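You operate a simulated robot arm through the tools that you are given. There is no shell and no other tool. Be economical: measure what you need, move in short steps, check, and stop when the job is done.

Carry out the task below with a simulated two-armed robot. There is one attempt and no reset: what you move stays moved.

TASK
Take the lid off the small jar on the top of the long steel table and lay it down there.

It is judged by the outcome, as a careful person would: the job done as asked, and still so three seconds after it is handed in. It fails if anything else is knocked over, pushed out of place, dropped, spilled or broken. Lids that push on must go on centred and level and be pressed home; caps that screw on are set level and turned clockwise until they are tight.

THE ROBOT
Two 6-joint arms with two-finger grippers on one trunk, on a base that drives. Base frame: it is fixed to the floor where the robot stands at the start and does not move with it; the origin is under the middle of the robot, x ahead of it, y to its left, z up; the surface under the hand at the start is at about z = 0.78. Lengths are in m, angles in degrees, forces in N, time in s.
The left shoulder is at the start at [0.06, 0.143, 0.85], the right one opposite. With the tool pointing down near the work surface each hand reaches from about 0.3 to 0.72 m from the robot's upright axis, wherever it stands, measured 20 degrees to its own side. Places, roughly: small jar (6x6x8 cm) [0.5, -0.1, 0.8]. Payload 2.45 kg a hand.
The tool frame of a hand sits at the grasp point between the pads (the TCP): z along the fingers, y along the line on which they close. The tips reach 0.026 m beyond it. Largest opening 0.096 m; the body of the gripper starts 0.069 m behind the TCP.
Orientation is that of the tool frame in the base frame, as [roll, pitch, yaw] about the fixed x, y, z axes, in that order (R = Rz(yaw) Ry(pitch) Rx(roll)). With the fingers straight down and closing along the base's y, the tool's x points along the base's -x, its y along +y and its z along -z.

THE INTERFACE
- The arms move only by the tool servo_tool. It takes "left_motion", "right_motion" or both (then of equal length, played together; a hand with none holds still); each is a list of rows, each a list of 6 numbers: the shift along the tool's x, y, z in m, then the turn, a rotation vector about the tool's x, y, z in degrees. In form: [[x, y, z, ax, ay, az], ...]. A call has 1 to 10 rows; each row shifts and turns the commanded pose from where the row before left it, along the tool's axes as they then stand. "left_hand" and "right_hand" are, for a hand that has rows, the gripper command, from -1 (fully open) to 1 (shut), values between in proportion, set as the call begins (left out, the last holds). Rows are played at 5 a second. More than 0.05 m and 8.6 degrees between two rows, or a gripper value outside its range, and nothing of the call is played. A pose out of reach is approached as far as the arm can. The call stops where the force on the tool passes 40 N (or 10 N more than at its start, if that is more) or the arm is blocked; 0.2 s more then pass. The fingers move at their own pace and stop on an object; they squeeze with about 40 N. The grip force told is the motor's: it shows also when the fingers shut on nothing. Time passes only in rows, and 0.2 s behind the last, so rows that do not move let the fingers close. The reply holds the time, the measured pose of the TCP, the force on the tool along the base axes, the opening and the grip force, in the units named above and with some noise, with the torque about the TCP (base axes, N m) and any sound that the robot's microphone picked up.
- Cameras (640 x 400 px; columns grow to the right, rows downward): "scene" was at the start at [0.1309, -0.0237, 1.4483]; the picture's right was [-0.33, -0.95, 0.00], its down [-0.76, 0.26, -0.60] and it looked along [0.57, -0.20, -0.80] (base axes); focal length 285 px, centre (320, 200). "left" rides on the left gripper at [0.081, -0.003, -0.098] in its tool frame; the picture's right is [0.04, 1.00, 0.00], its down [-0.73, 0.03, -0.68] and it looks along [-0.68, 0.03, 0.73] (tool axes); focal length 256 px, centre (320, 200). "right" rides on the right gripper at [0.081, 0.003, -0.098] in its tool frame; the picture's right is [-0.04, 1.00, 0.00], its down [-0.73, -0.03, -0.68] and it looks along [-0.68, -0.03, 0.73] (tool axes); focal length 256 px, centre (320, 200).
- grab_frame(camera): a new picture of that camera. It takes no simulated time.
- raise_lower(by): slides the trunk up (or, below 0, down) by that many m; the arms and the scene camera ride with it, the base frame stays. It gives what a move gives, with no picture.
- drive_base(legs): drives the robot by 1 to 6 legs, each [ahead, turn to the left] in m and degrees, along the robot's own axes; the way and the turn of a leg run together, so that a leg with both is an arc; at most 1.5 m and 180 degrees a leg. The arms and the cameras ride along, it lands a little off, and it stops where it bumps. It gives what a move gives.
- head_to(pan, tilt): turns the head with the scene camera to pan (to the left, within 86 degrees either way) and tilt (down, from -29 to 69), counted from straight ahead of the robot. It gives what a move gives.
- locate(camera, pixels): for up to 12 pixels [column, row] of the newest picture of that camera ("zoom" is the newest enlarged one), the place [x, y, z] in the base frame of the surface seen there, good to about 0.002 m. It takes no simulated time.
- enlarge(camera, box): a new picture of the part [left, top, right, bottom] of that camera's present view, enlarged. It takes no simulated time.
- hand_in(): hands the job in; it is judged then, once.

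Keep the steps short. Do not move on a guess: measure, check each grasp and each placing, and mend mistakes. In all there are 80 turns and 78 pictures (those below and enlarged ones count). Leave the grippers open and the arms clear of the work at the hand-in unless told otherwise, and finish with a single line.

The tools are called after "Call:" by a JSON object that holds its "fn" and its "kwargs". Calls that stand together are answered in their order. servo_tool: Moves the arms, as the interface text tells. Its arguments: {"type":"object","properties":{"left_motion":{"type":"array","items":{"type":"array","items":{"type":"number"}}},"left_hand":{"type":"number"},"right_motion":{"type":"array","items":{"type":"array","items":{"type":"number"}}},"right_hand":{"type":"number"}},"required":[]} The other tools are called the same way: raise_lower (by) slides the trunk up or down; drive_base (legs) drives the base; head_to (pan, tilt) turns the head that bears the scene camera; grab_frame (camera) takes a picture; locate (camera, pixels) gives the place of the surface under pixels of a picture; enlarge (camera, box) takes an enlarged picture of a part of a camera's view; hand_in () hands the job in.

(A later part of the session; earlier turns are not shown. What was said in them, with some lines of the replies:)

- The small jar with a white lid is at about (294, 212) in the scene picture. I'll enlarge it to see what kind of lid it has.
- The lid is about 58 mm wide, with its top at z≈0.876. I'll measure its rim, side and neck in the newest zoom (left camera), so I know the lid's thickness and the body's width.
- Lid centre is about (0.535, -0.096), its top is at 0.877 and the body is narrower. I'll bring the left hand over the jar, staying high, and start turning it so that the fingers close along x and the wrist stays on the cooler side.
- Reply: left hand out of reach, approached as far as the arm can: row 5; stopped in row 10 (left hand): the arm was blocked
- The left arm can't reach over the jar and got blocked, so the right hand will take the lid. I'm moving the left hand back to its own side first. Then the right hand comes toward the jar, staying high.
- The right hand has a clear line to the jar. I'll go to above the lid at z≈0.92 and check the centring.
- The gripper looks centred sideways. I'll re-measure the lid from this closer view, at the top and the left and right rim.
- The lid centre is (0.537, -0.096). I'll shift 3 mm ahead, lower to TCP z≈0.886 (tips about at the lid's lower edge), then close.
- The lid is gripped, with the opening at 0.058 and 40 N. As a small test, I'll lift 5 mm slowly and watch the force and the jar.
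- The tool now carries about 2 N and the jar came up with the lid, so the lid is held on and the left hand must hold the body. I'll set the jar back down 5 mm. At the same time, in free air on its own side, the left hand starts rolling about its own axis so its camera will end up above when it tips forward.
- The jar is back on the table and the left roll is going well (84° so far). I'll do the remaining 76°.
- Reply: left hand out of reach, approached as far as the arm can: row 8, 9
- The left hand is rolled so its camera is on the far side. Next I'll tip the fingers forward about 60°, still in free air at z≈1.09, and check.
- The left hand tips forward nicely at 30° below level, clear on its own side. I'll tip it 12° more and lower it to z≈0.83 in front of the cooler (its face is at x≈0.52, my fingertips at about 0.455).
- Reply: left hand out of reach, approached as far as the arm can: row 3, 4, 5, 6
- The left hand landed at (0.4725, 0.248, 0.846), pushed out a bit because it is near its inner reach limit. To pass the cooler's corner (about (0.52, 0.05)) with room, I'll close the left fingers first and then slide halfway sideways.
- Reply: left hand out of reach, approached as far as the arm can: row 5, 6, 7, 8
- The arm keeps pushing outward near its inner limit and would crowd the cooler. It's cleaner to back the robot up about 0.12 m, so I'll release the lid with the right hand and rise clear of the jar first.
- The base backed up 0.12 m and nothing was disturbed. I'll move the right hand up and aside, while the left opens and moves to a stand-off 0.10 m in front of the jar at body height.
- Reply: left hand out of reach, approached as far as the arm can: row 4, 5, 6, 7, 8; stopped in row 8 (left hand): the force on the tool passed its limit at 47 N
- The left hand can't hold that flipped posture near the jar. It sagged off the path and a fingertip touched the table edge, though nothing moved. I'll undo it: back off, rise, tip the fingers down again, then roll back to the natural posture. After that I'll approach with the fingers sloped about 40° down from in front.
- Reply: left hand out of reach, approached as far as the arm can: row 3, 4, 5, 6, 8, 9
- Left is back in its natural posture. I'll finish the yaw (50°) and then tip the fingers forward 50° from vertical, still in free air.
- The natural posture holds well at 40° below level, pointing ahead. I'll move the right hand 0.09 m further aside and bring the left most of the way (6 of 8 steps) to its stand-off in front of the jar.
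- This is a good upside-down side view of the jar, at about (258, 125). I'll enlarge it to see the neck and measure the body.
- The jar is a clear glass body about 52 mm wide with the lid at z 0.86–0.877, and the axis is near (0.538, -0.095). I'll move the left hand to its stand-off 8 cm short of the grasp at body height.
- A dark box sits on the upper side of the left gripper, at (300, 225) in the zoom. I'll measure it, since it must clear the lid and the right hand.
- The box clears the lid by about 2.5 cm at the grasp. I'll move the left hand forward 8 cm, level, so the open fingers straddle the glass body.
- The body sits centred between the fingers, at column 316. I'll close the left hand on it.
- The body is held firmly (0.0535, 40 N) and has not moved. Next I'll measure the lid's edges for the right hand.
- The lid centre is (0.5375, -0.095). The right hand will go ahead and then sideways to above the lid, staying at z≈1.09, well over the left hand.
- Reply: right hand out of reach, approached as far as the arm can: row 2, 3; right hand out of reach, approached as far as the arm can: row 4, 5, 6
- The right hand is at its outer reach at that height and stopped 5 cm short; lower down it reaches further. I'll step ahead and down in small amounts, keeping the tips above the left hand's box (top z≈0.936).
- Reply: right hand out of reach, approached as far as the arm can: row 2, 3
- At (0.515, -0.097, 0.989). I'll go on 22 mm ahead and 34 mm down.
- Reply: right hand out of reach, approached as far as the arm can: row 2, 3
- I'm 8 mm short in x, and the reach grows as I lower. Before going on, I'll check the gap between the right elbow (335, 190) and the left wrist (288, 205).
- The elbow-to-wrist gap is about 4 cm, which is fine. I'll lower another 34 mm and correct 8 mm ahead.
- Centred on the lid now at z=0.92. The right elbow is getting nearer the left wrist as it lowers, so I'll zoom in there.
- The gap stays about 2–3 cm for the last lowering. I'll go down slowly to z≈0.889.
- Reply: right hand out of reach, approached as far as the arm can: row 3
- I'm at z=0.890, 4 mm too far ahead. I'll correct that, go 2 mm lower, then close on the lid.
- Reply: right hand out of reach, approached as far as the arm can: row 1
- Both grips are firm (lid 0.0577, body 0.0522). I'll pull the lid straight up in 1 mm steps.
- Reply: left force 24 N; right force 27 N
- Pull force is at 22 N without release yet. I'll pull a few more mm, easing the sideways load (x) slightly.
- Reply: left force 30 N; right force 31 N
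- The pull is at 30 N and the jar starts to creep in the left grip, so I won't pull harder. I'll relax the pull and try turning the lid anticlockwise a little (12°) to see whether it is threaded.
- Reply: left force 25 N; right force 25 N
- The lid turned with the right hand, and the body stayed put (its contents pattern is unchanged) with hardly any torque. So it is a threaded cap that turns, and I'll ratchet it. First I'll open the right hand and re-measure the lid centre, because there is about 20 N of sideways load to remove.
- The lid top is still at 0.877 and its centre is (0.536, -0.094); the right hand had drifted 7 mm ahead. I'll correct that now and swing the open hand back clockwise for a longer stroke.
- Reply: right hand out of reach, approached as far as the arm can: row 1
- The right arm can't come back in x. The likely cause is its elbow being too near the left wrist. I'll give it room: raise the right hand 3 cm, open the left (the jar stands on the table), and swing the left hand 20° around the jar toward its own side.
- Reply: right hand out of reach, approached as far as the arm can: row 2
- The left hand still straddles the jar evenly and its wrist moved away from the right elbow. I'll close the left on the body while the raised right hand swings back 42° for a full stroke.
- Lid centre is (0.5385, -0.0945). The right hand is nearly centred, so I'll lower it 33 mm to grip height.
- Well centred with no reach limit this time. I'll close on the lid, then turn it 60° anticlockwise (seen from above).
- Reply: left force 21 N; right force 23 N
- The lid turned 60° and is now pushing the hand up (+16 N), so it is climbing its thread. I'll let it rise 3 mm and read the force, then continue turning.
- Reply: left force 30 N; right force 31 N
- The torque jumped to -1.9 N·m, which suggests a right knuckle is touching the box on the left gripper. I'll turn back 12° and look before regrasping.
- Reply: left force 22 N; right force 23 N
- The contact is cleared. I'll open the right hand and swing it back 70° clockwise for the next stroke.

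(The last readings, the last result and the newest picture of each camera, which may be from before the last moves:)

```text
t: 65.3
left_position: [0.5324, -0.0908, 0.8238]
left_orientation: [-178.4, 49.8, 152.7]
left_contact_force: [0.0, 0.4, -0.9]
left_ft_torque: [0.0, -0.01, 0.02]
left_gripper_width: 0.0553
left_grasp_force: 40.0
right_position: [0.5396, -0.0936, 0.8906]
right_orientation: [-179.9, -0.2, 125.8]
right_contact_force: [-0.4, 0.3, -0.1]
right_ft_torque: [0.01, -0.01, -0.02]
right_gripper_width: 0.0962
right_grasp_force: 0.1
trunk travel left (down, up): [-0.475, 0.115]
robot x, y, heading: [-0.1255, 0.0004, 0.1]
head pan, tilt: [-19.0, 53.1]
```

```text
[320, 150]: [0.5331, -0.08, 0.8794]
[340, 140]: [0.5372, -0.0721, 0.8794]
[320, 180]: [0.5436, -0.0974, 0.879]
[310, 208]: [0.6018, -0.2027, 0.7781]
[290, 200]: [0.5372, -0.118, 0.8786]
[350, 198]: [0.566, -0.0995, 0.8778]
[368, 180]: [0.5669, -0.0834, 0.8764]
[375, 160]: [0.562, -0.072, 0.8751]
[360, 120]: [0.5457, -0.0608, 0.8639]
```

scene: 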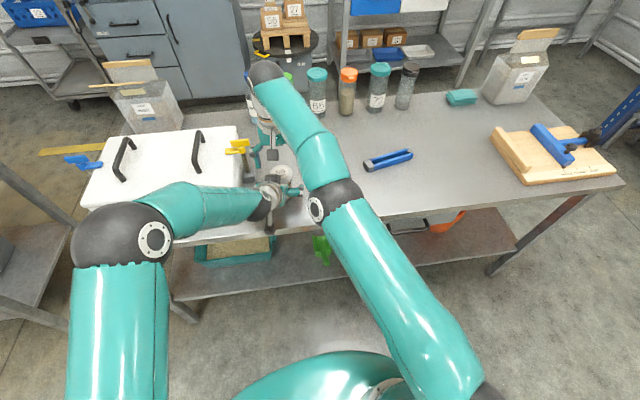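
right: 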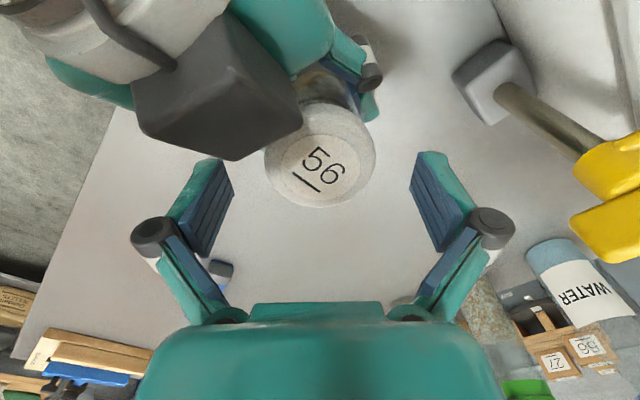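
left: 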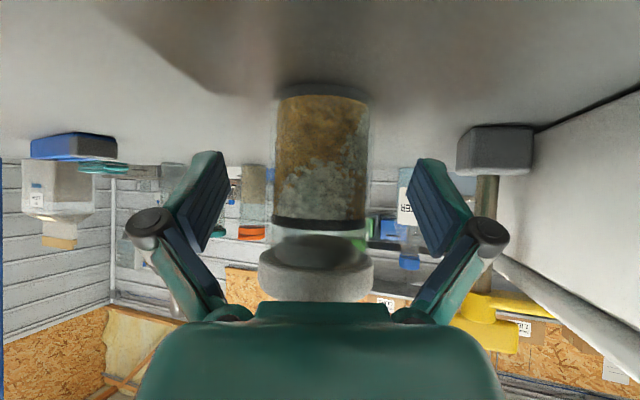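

The lid top has risen from 0.877 to 0.879, so the turning works. Next stroke: close, then turn 60° anticlockwise, rising slightly.

Call:
{"fn": "servo_tool", "kwargs": {"right_motion": [[0, 0, 0.001, 0, 0, 0], [0, 0, 0, 0, 0, 0], [0, 0, 0, 0, 0, 0], [0, 0, 0, 0, 0, 0]], "right_hand": 1}}

Call:
{"fn": "servo_tool", "kwargs": {"right_motion": [[0, 0, -0.0003, 0, 0, -7.5], [0, 0, -0.0003, 0, 0, -7.5], [0, 0, -0.0003, 0, 0, -7.5], [0, 0, -0.0003, 0, 0, -7.5], [0, 0, -0.0003, 0, 0, -7.5], [0, 0, -0.0003, 0, 0, -7.5], [0, 0, -0.0003, 0, 0, -7.5], [0, 0, -0.0003, 0, 0, -7.5], [0, 0, 0, 0, 0, 0]]}}

Call:
{"fn": "servo_tool", "kwargs": {"right_motion": [[0, 0, -0.001, 0, 0, 0], [0, 0, -0.001, 0, 0, 0], [0, 0, -0.001, 0, 0, 0], [0, 0, 0, 0, 0, 0]]}}

Call:
{"fn": "enlarge", "kwargs": {"camera": "left", "box": [220, 70, 420, 310]}}

```text
t: 66.3
left_position: [0.5309, -0.0909, 0.8242]
left_orientation: [-178.6, 49.7, 152.5]
left_contact_force: [0.1, -1.3, -1.5]
left_ft_torque: [0.07, 0.0, 0.01]
left_gripper_width: 0.0552
left_grasp_force: 40.1
right_position: [0.5401, -0.0931, 0.8906]
right_orientation: [-179.8, -0.1, 125.9]
right_contact_force: [-0.8, 0.7, 0.0]
right_ft_torque: [0.01, 0.03, 0.01]
right_gripper_width: 0.0578
right_grasp_force: 40.2
trunk travel left (down, up): [-0.475, 0.115]
robot x, y, heading: [-0.1238, 0.0017, 0.0]
head pan, tilt: [-19.0, 53.1]
```

```text
t: 68.3
left_position: [0.5324, -0.0911, 0.8247]
left_orientation: [-178.5, 49.8, 152.7]
left_contact_force: [0.6, -0.1, -0.2]
left_ft_torque: [-0.01, 0.01, -0.02]
left_gripper_width: 0.0553
left_grasp_force: 40.2
right_position: [0.5389, -0.0926, 0.8928]
right_orientation: [179.9, -0.1, -174.1]
right_contact_force: [-0.7, -0.3, -0.7]
right_ft_torque: [-0.02, -0.03, 0.05]
right_gripper_width: 0.058
right_grasp_force: 39.5
trunk travel left (down, up): [-0.475, 0.115]
robot x, y, heading: [-0.1225, 0.006, 0.1]
head pan, tilt: [-19.0, 53.1]
```

```text
t: 69.3
left_position: [0.5316, -0.0904, 0.8235]
left_orientation: [-178.5, 49.8, 152.6]
left_contact_force: [-0.4, 0.8, -0.2]
left_ft_torque: [0.03, 0.02, 0.01]
left_gripper_width: 0.0551
left_grasp_force: 40.1
right_position: [0.5394, -0.0927, 0.8965]
right_orientation: [-180.0, -0.1, -174.1]
right_contact_force: [0.3, -1.4, -0.5]
right_ft_torque: [-0.03, -0.02, 0.02]
right_gripper_width: 0.0582
right_grasp_force: 40.1
trunk travel left (down, up): [-0.475, 0.115]
robot x, y, heading: [-0.1214, -0.0011, -0.1]
head pan, tilt: [-19.0, 53.1]
```

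```text
1.67 times, centred on (320, 190) of left
```

zoom: 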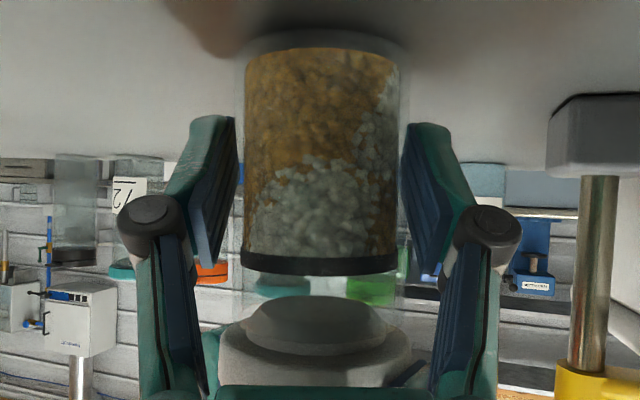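

No force any more: the lid is free and rising, with its inner plug visible above the contents. I'll lift it straight up 3 cm.

Call:
{"fn": "servo_tool", "kwargs": {"right_motion": [[0, 0, -0.004, 0, 0, 0], [0, 0, -0.004, 0, 0, 0], [0, 0, -0.004, 0, 0, 0], [0, 0, -0.004, 0, 0, 0], [0, 0, -0.006, 0, 0, 0], [0, 0, -0.008, 0, 0, 0]]}}

Call:
{"fn": "grab_frame", "kwargs": {"camera": "left"}}

Call:
{"fn": "grab_frame", "kwargs": {"camera": "right"}}

```text
t: 70.7
left_position: [0.5317, -0.0907, 0.8244]
left_orientation: [-178.6, 49.8, 152.6]
left_contact_force: [0.5, -0.5, 0.0]
left_ft_torque: [0.01, -0.01, -0.04]
left_gripper_width: 0.0549
left_grasp_force: 40.1
right_position: [0.5368, -0.0936, 0.926]
right_orientation: [-180.0, -0.1, -174.1]
right_contact_force: [1.0, 0.8, -0.5]
right_ft_torque: [-0.04, 0.02, -0.02]
right_gripper_width: 0.0583
right_grasp_force: 39.7
right hand out of reach, approached as far as the arm can: row 6
trunk travel left (down, up): [-0.475, 0.115]
robot x, y, heading: [-0.1223, -0.0012, 0.1]
head pan, tilt: [-19.0, 53.1]
```

```text
19 pictures are left
```

left: 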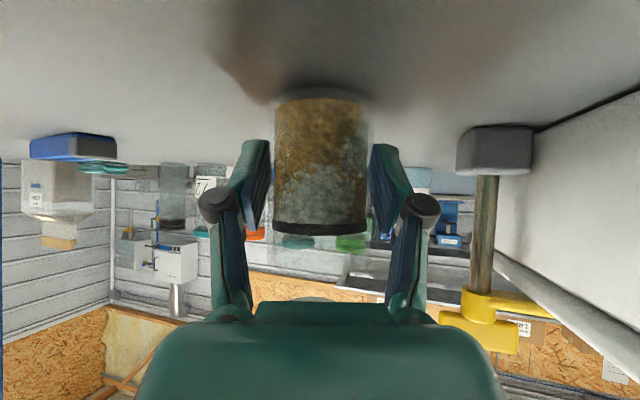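

```text
18 pictures are left
```

right: 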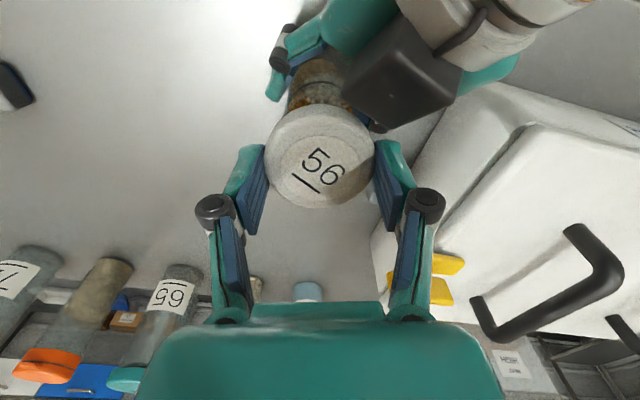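

The lid is off, in the right hand, and the jar is steady in the left. I'll carry the lid sideways to clear table at about (0.52, -0.24), between the jar and the blue tool (left end at y≈-0.36).

Call:
{"fn": "servo_tool", "kwargs": {"right_motion": [[0, -0.036, 0, 0, 0, 0], [0.0076, -0.036, 0, 0, 0, 0], [0.0076, -0.036, 0, 0, 0, 0], [0.0152, -0.036, 0, 0, 0, 0], [0, 0, 0.025, 0, 0, 0], [0, 0, 0.025, 0, 0, 0], [0, 0, 0.025, 0, 0, 0], [0, 0, 0.015, 0, 0, 0]]}}

Call:
{"fn": "grab_frame", "kwargs": {"camera": "right"}}

Call:
{"fn": "grab_frame", "kwargs": {"camera": "scene"}}

```text
t: 72.5
left_position: [0.5311, -0.0913, 0.8242]
left_orientation: [-178.5, 49.8, 152.6]
left_contact_force: [-0.6, -0.1, -1.6]
left_ft_torque: [0.02, -0.01, -0.03]
left_gripper_width: 0.0548
left_grasp_force: 40.4
right_position: [0.5205, -0.2408, 0.8355]
right_orientation: [179.9, -0.1, -174.1]
right_contact_force: [-0.2, 0.1, -0.4]
right_ft_torque: [0.01, -0.01, 0.03]
right_gripper_width: 0.0578
right_grasp_force: 40.1
trunk travel left (down, up): [-0.475, 0.115]
robot x, y, heading: [-0.1245, 0.0034, 0.0]
head pan, tilt: [-19.0, 53.1]
```

```text
17 pictures are left
```

right: 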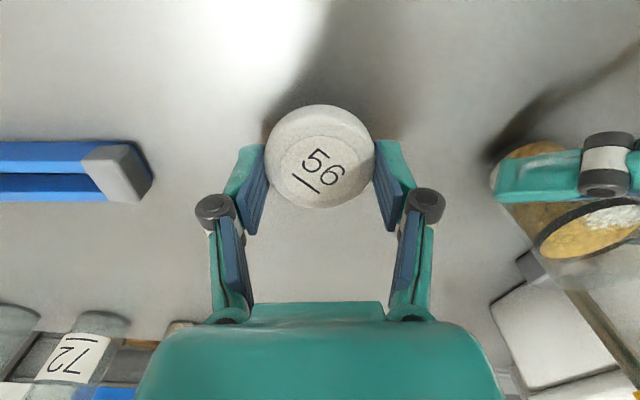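

```text
16 pictures are left
```

scene: 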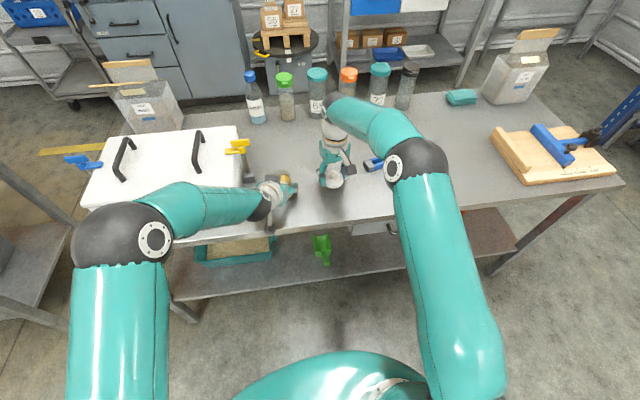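

Clear of both the jar and the blue tool. I'll lower slowly in 2 mm steps until a small contact force shows.

Call:
{"fn": "servo_tool", "kwargs": {"right_motion": [[0, 0, 0.003, 0, 0, 0], [0, 0, 0.003, 0, 0, 0], [0, 0, 0.003, 0, 0, 0], [0, 0, 0.003, 0, 0, 0], [0, 0, 0.003, 0, 0, 0], [0, 0, 0, 0, 0, 0]]}}

```text
t: 73.9
left_position: [0.5324, -0.0903, 0.8235]
left_orientation: [-178.5, 49.8, 152.6]
left_contact_force: [0.4, 0.3, -3.5]
left_ft_torque: [0.0, 0.0, 0.03]
left_gripper_width: 0.055
left_grasp_force: 40.0
right_position: [0.5201, -0.241, 0.8193]
right_orientation: [-179.9, -0.1, -174.1]
right_contact_force: [-0.1, -0.1, -0.3]
right_ft_torque: [-0.02, 0.0, -0.02]
right_gripper_width: 0.0577
right_grasp_force: 39.5
trunk travel left (down, up): [-0.475, 0.115]
robot x, y, heading: [-0.1191, 0.002, -0.1]
head pan, tilt: [-19.0, 53.1]
```

No contact yet at z=0.819, so I'll continue in 1.5 mm steps.

Call:
{"fn": "servo_tool", "kwargs": {"right_motion": [[0, 0, 0.0015, 0, 0, 0], [0, 0, 0.0015, 0, 0, 0], [0, 0, 0.0015, 0, 0, 0], [0, 0, 0, 0, 0, 0]]}}

Call:
{"fn": "enlarge", "kwargs": {"camera": "scene", "box": [250, 130, 380, 220]}}

```text
t: 74.9
left_position: [0.5327, -0.0908, 0.8246]
left_orientation: [-178.6, 49.8, 152.6]
left_contact_force: [0.0, -0.3, -2.2]
left_ft_torque: [0.05, 0.03, 0.0]
left_gripper_width: 0.055
left_grasp_force: 39.8
right_position: [0.52, -0.2398, 0.8151]
right_orientation: [-180.0, -0.1, -174.1]
right_contact_force: [-0.6, -0.2, 1.0]
right_ft_torque: [0.01, -0.02, -0.01]
right_gripper_width: 0.0579
right_grasp_force: 40.5
trunk travel left (down, up): [-0.475, 0.115]
robot x, y, heading: [-0.1219, -0.0008, -0.0]
head pan, tilt: [-19.0, 53.1]
```

```text
4.44 times, centred on (315, 175) of scene
```

zoom: 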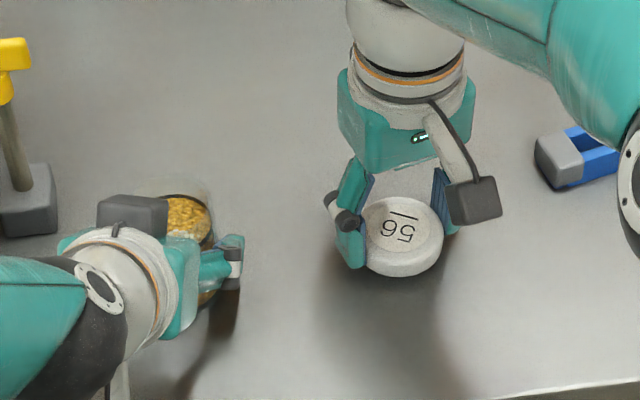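

Force is +1.0 N, possibly first touch. I'll check the lid top height and go 1.5 mm further.

Call:
{"fn": "locate", "kwargs": {"camera": "zoom", "pixels": [[400, 230], [415, 215], [390, 268], [440, 240]]}}

Call:
{"fn": "servo_tool", "kwargs": {"right_motion": [[0, 0, 0.001, 0, 0, 0], [0, 0, 0.001, 0, 0, 0], [0, 0, 0, 0, 0, 0]]}}

```text
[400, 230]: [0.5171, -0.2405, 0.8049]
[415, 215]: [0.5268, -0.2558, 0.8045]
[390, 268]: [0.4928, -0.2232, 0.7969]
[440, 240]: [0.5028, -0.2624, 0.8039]
```

```text
t: 75.7
left_position: [0.531, -0.0899, 0.8245]
left_orientation: [-178.5, 49.8, 152.4]
left_contact_force: [-0.8, 0.2, -2.5]
left_ft_torque: [0.03, 0.02, 0.0]
left_gripper_width: 0.055
left_grasp_force: 39.7
right_position: [0.5215, -0.2392, 0.816]
right_orientation: [179.9, 0.1, -174.2]
right_contact_force: [1.5, 0.2, 12.4]
right_ft_torque: [0.17, -0.04, -0.04]
right_gripper_width: 0.0579
right_grasp_force: 39.8
trunk travel left (down, up): [-0.475, 0.115]
robot x, y, heading: [-0.1204, 0.0046, -0.1]
head pan, tilt: [-19.0, 53.1]
```

The lid rests on the table (12 N). I'll ease up 1.5 mm, open, and rise straight up.

Call:
{"fn": "servo_tool", "kwargs": {"right_motion": [[0, 0, -0.0015, 0, 0, 0], [0, 0, 0, 0, 0, 0]]}}

Call:
{"fn": "servo_tool", "kwargs": {"right_motion": [[0, 0, 0, 0, 0, 0], [0, 0, 0, 0, 0, 0], [0, 0, 0, 0, 0, 0], [0, 0, 0, 0, 0, 0], [0, 0, -0.02, 0, 0, 0], [0, 0, -0.03, 0, 0, 0], [0, 0, -0.03, 0, 0, 0], [0, 0, -0.03, 0, 0, 0]], "right_hand": -1}}

Call:
{"fn": "enlarge", "kwargs": {"camera": "scene", "box": [250, 130, 380, 220]}}

Call:
{"fn": "grab_frame", "kwargs": {"camera": "left"}}

```text
t: 76.3
left_position: [0.5314, -0.0903, 0.8256]
left_orientation: [-178.4, 49.9, 152.6]
left_contact_force: [-1.0, 0.3, -3.3]
left_ft_torque: [-0.01, 0.01, -0.04]
left_gripper_width: 0.0551
left_grasp_force: 40.2
right_position: [0.52, -0.2405, 0.8156]
right_orientation: [-179.9, 0.0, -174.1]
right_contact_force: [3.3, -1.2, 9.4]
right_ft_torque: [0.16, -0.12, -0.05]
right_gripper_width: 0.0577
right_grasp_force: 39.7
trunk travel left (down, up): [-0.475, 0.115]
robot x, y, heading: [-0.1229, 0.0033, -0.2]
head pan, tilt: [-19.0, 53.1]
```

```text
t: 78.1
left_position: [0.5316, -0.0907, 0.8239]
left_orientation: [-178.5, 49.7, 152.6]
left_contact_force: [-0.6, -0.7, -1.4]
left_ft_torque: [0.02, -0.01, 0.0]
left_gripper_width: 0.0552
left_grasp_force: 39.9
right_position: [0.52, -0.2405, 0.9263]
right_orientation: [180.0, -0.1, -174.1]
right_contact_force: [0.1, -0.1, -0.5]
right_ft_torque: [-0.02, 0.0, 0.0]
right_gripper_width: 0.0959
right_grasp_force: 0.0
trunk travel left (down, up): [-0.475, 0.115]
robot x, y, heading: [-0.123, -0.0024, 0.3]
head pan, tilt: [-19.0, 53.1]
```

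```text
4.44 times, centred on (315, 175) of scene
```

zoom: 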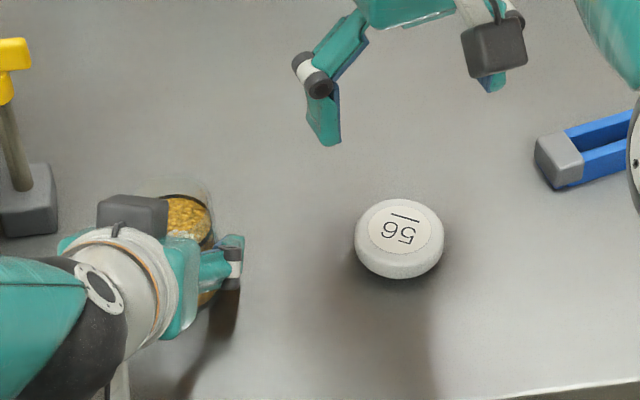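

```text
13 pictures are left
```

left: 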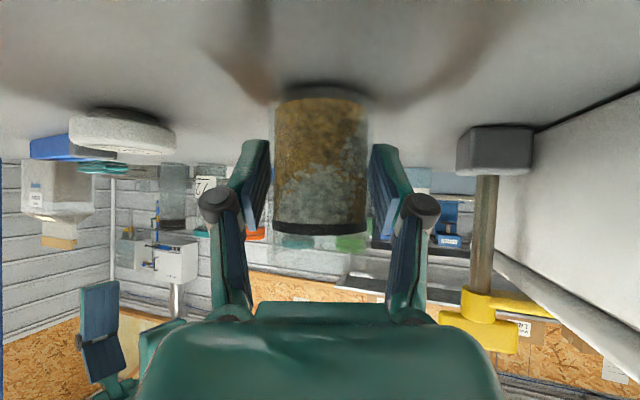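

The lid lies flat with its label up. The left hand seems to carry some of the jar's weight (about -2 N), so I'll lower in 0.7 mm steps until the jar's base touches before opening.

Call:
{"fn": "servo_tool", "kwargs": {"left_motion": [[0.0005, 0, 0.00045, 0, 0, 0], [0.0005, 0, 0.00045, 0, 0, 0], [0, 0, 0, 0, 0, 0]]}}

Call:
{"fn": "servo_tool", "kwargs": {"left_motion": [[0.0005, 0, 0.00045, 0, 0, 0], [0.0005, 0, 0.00045, 0, 0, 0], [0, 0, 0, 0, 0, 0]]}}

```text
t: 78.9
left_position: [0.5321, -0.09, 0.8241]
left_orientation: [-178.5, 49.8, 152.6]
left_contact_force: [0.3, 0.3, 0.2]
left_ft_torque: [0.09, -0.03, -0.02]
left_gripper_width: 0.0549
left_grasp_force: 40.0
right_position: [0.5201, -0.2406, 0.9254]
right_orientation: [-180.0, -0.1, -174.1]
right_contact_force: [0.2, 0.1, -0.5]
right_ft_torque: [0.02, -0.04, 0.0]
right_gripper_width: 0.0961
right_grasp_force: 0.1
trunk travel left (down, up): [-0.475, 0.115]
robot x, y, heading: [-0.1175, 0.001, 0.2]
head pan, tilt: [-19.0, 53.1]
```

```text
t: 79.7
left_position: [0.5315, -0.0901, 0.8231]
left_orientation: [-178.6, 50.0, 152.5]
left_contact_force: [-2.4, 1.1, 9.0]
left_ft_torque: [0.24, -0.06, 0.02]
left_gripper_width: 0.0551
left_grasp_force: 40.2
right_position: [0.5194, -0.2407, 0.9261]
right_orientation: [180.0, 0.0, -174.1]
right_contact_force: [0.6, 0.7, -0.5]
right_ft_torque: [-0.01, 0.02, 0.02]
right_gripper_width: 0.0958
right_grasp_force: 0.1
trunk travel left (down, up): [-0.475, 0.115]
robot x, y, heading: [-0.1205, 0.0004, 0.0]
head pan, tilt: [-19.0, 53.1]
```

The jar stands on the table (+9 N). I'll ease 0.8 mm, then open the left fingers.

Call:
{"fn": "servo_tool", "kwargs": {"left_motion": [[-0.0006, 0, -0.0005, 0, 0, 0], [0, 0, 0, 0, 0, 0]]}}

Call:
{"fn": "servo_tool", "kwargs": {"left_motion": [[0, 0, 0, 0, 0, 0], [0, 0, 0, 0, 0, 0], [0, 0, 0, 0, 0, 0], [0, 0, 0, 0, 0, 0], [0, 0, 0, 0, 0, 0]], "left_hand": -1}}

Call:
{"fn": "grab_frame", "kwargs": {"camera": "left"}}

```text
t: 80.3
left_position: [0.532, -0.0914, 0.8231]
left_orientation: [-178.7, 50.0, 152.5]
left_contact_force: [0.5, 0.3, 7.7]
left_ft_torque: [0.22, -0.2, 0.01]
left_gripper_width: 0.0548
left_grasp_force: 39.8
right_position: [0.5201, -0.2413, 0.9271]
right_orientation: [-179.9, 0.0, -174.1]
right_contact_force: [-0.1, 0.2, -0.7]
right_ft_torque: [-0.01, -0.02, -0.03]
right_gripper_width: 0.0962
right_grasp_force: 0.1
trunk travel left (down, up): [-0.475, 0.115]
robot x, y, heading: [-0.1195, 0.0018, -0.1]
head pan, tilt: [-19.0, 53.1]
```

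```text
t: 81.5
left_position: [0.5316, -0.0902, 0.8214]
left_orientation: [-178.5, 49.7, 152.6]
left_contact_force: [0.1, 0.0, -0.2]
left_ft_torque: [0.01, -0.02, -0.01]
left_gripper_width: 0.0959
left_grasp_force: 0.1
right_position: [0.5206, -0.2407, 0.9258]
right_orientation: [180.0, -0.1, -174.1]
right_contact_force: [0.2, 0.7, -0.4]
right_ft_torque: [0.01, -0.04, 0.02]
right_gripper_width: 0.096
right_grasp_force: 0.1
trunk travel left (down, up): [-0.475, 0.115]
robot x, y, heading: [-0.1243, 0.0017, -0.0]
head pan, tilt: [-19.0, 53.1]
```

```text
12 pictures are left
```

left: 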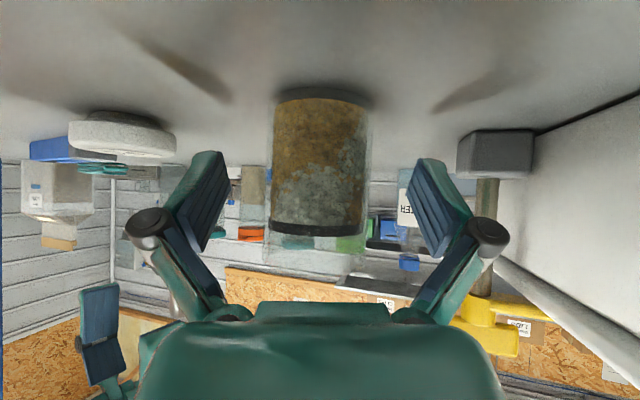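

The jar stands upright, free between the open fingers. I'll back the left hand out level, 10 cm, in line with its fingers, while the right hand rises a little.

Call:
{"fn": "servo_tool", "kwargs": {"left_motion": [[0.0129, 0.0003, -0.0153, 0, 0, 0], [0.0129, 0.0003, -0.0153, 0, 0, 0], [0.0129, 0.0003, -0.0153, 0, 0, 0], [0.0129, 0.0003, -0.0153, 0, 0, 0], [0.0129, 0.0003, -0.0153, 0, 0, 0]], "right_motion": [[0.02, -0.02, -0.03, 0, 0, 0], [0.02, -0.02, -0.03, 0, 0, 0], [0.02, -0.02, -0.03, 0, 0, 0], [0, 0, 0, 0, 0, 0], [0, 0, 0, 0, 0, 0]]}}

Call:
{"fn": "grab_frame", "kwargs": {"camera": "scene"}}

Call:
{"fn": "grab_frame", "kwargs": {"camera": "left"}}

```text
t: 82.7
left_position: [0.4447, -0.0424, 0.8227]
left_orientation: [-178.5, 49.8, 152.5]
left_contact_force: [-0.5, 0.3, 0.2]
left_ft_torque: [-0.02, -0.01, 0.01]
left_gripper_width: 0.0962
left_grasp_force: 0.0
right_position: [0.4668, -0.3057, 1.0164]
right_orientation: [179.9, -0.1, -174.1]
right_contact_force: [0.0, -0.5, 0.0]
right_ft_torque: [-0.01, -0.04, 0.01]
right_gripper_width: 0.0959
right_grasp_force: 0.1
trunk travel left (down, up): [-0.475, 0.115]
robot x, y, heading: [-0.1217, 0.0024, 0.0]
head pan, tilt: [-19.0, 53.1]
```

```text
11 pictures are left
```

scene: 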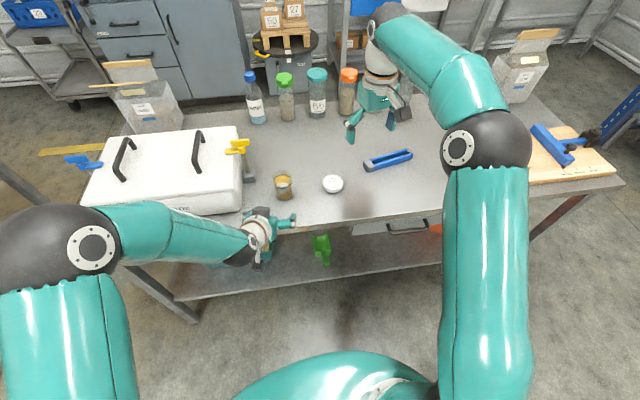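

```text
10 pictures are left
```

left: 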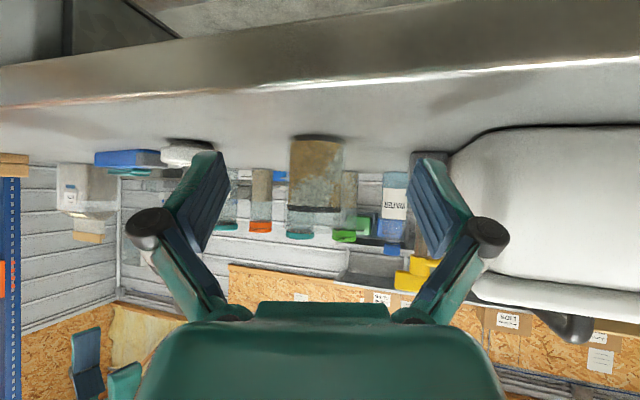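

The jar and lid stand clear. I'll raise the left hand 12 cm out of the way and take a last close look.

Call:
{"fn": "servo_tool", "kwargs": {"left_motion": [[-0.0305, 0, -0.0258, 0, 0, 0], [-0.0305, 0, -0.0258, 0, 0, 0], [-0.0305, 0, -0.0258, 0, 0, 0], [0, 0, 0, 0, 0, 0]]}}

Call:
{"fn": "enlarge", "kwargs": {"camera": "scene", "box": [230, 130, 390, 240]}}

Call:
{"fn": "enlarge", "kwargs": {"camera": "left", "box": [120, 60, 440, 260]}}

```text
t: 83.7
left_position: [0.4467, -0.0404, 0.9429]
left_orientation: [-178.5, 49.8, 152.6]
left_contact_force: [-0.6, 0.4, 0.3]
left_ft_torque: [0.01, 0.0, 0.02]
left_gripper_width: 0.0959
left_grasp_force: 0.1
right_position: [0.4685, -0.306, 1.0153]
right_orientation: [-180.0, -0.1, -174.2]
right_contact_force: [-0.3, -0.1, 0.1]
right_ft_torque: [0.0, 0.01, 0.0]
right_gripper_width: 0.0962
right_grasp_force: 0.0
trunk travel left (down, up): [-0.475, 0.115]
robot x, y, heading: [-0.1244, -0.0026, -0.2]
head pan, tilt: [-19.0, 53.1]
```

```text
3.64 times, centred on (310, 185) of scene
```

zoom: 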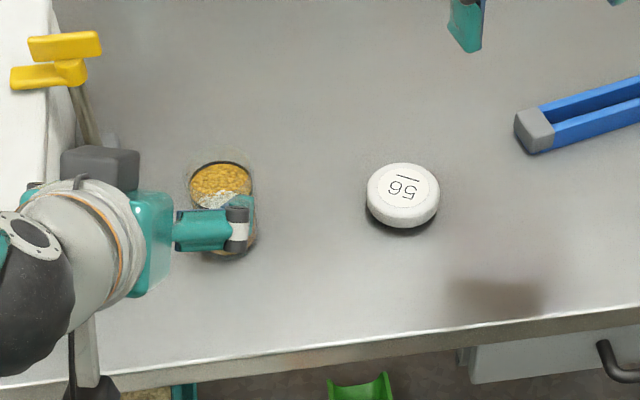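

```text
2.00 times, centred on (280, 160) of left
```

zoom: 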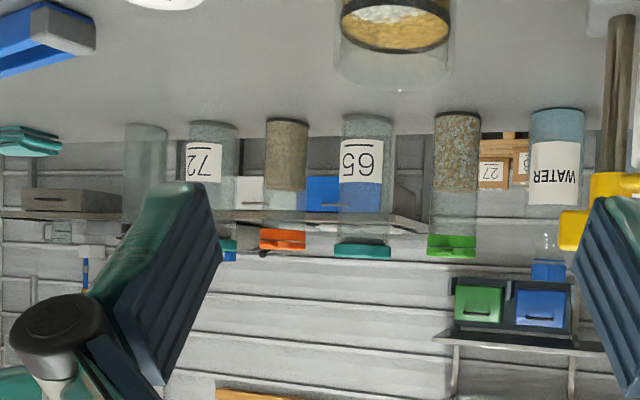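

The open jar stands upright with nothing spilled. The lid lies flat beside it, the grippers are open, and both arms are clear. Handing in now.

Call:
{"fn": "hand_in", "kwargs": {}}

```text
The job is handed in.
```

The jar's screw lid is off and lying flat on the steel table beside the jar, which is upright with nothing spilled.
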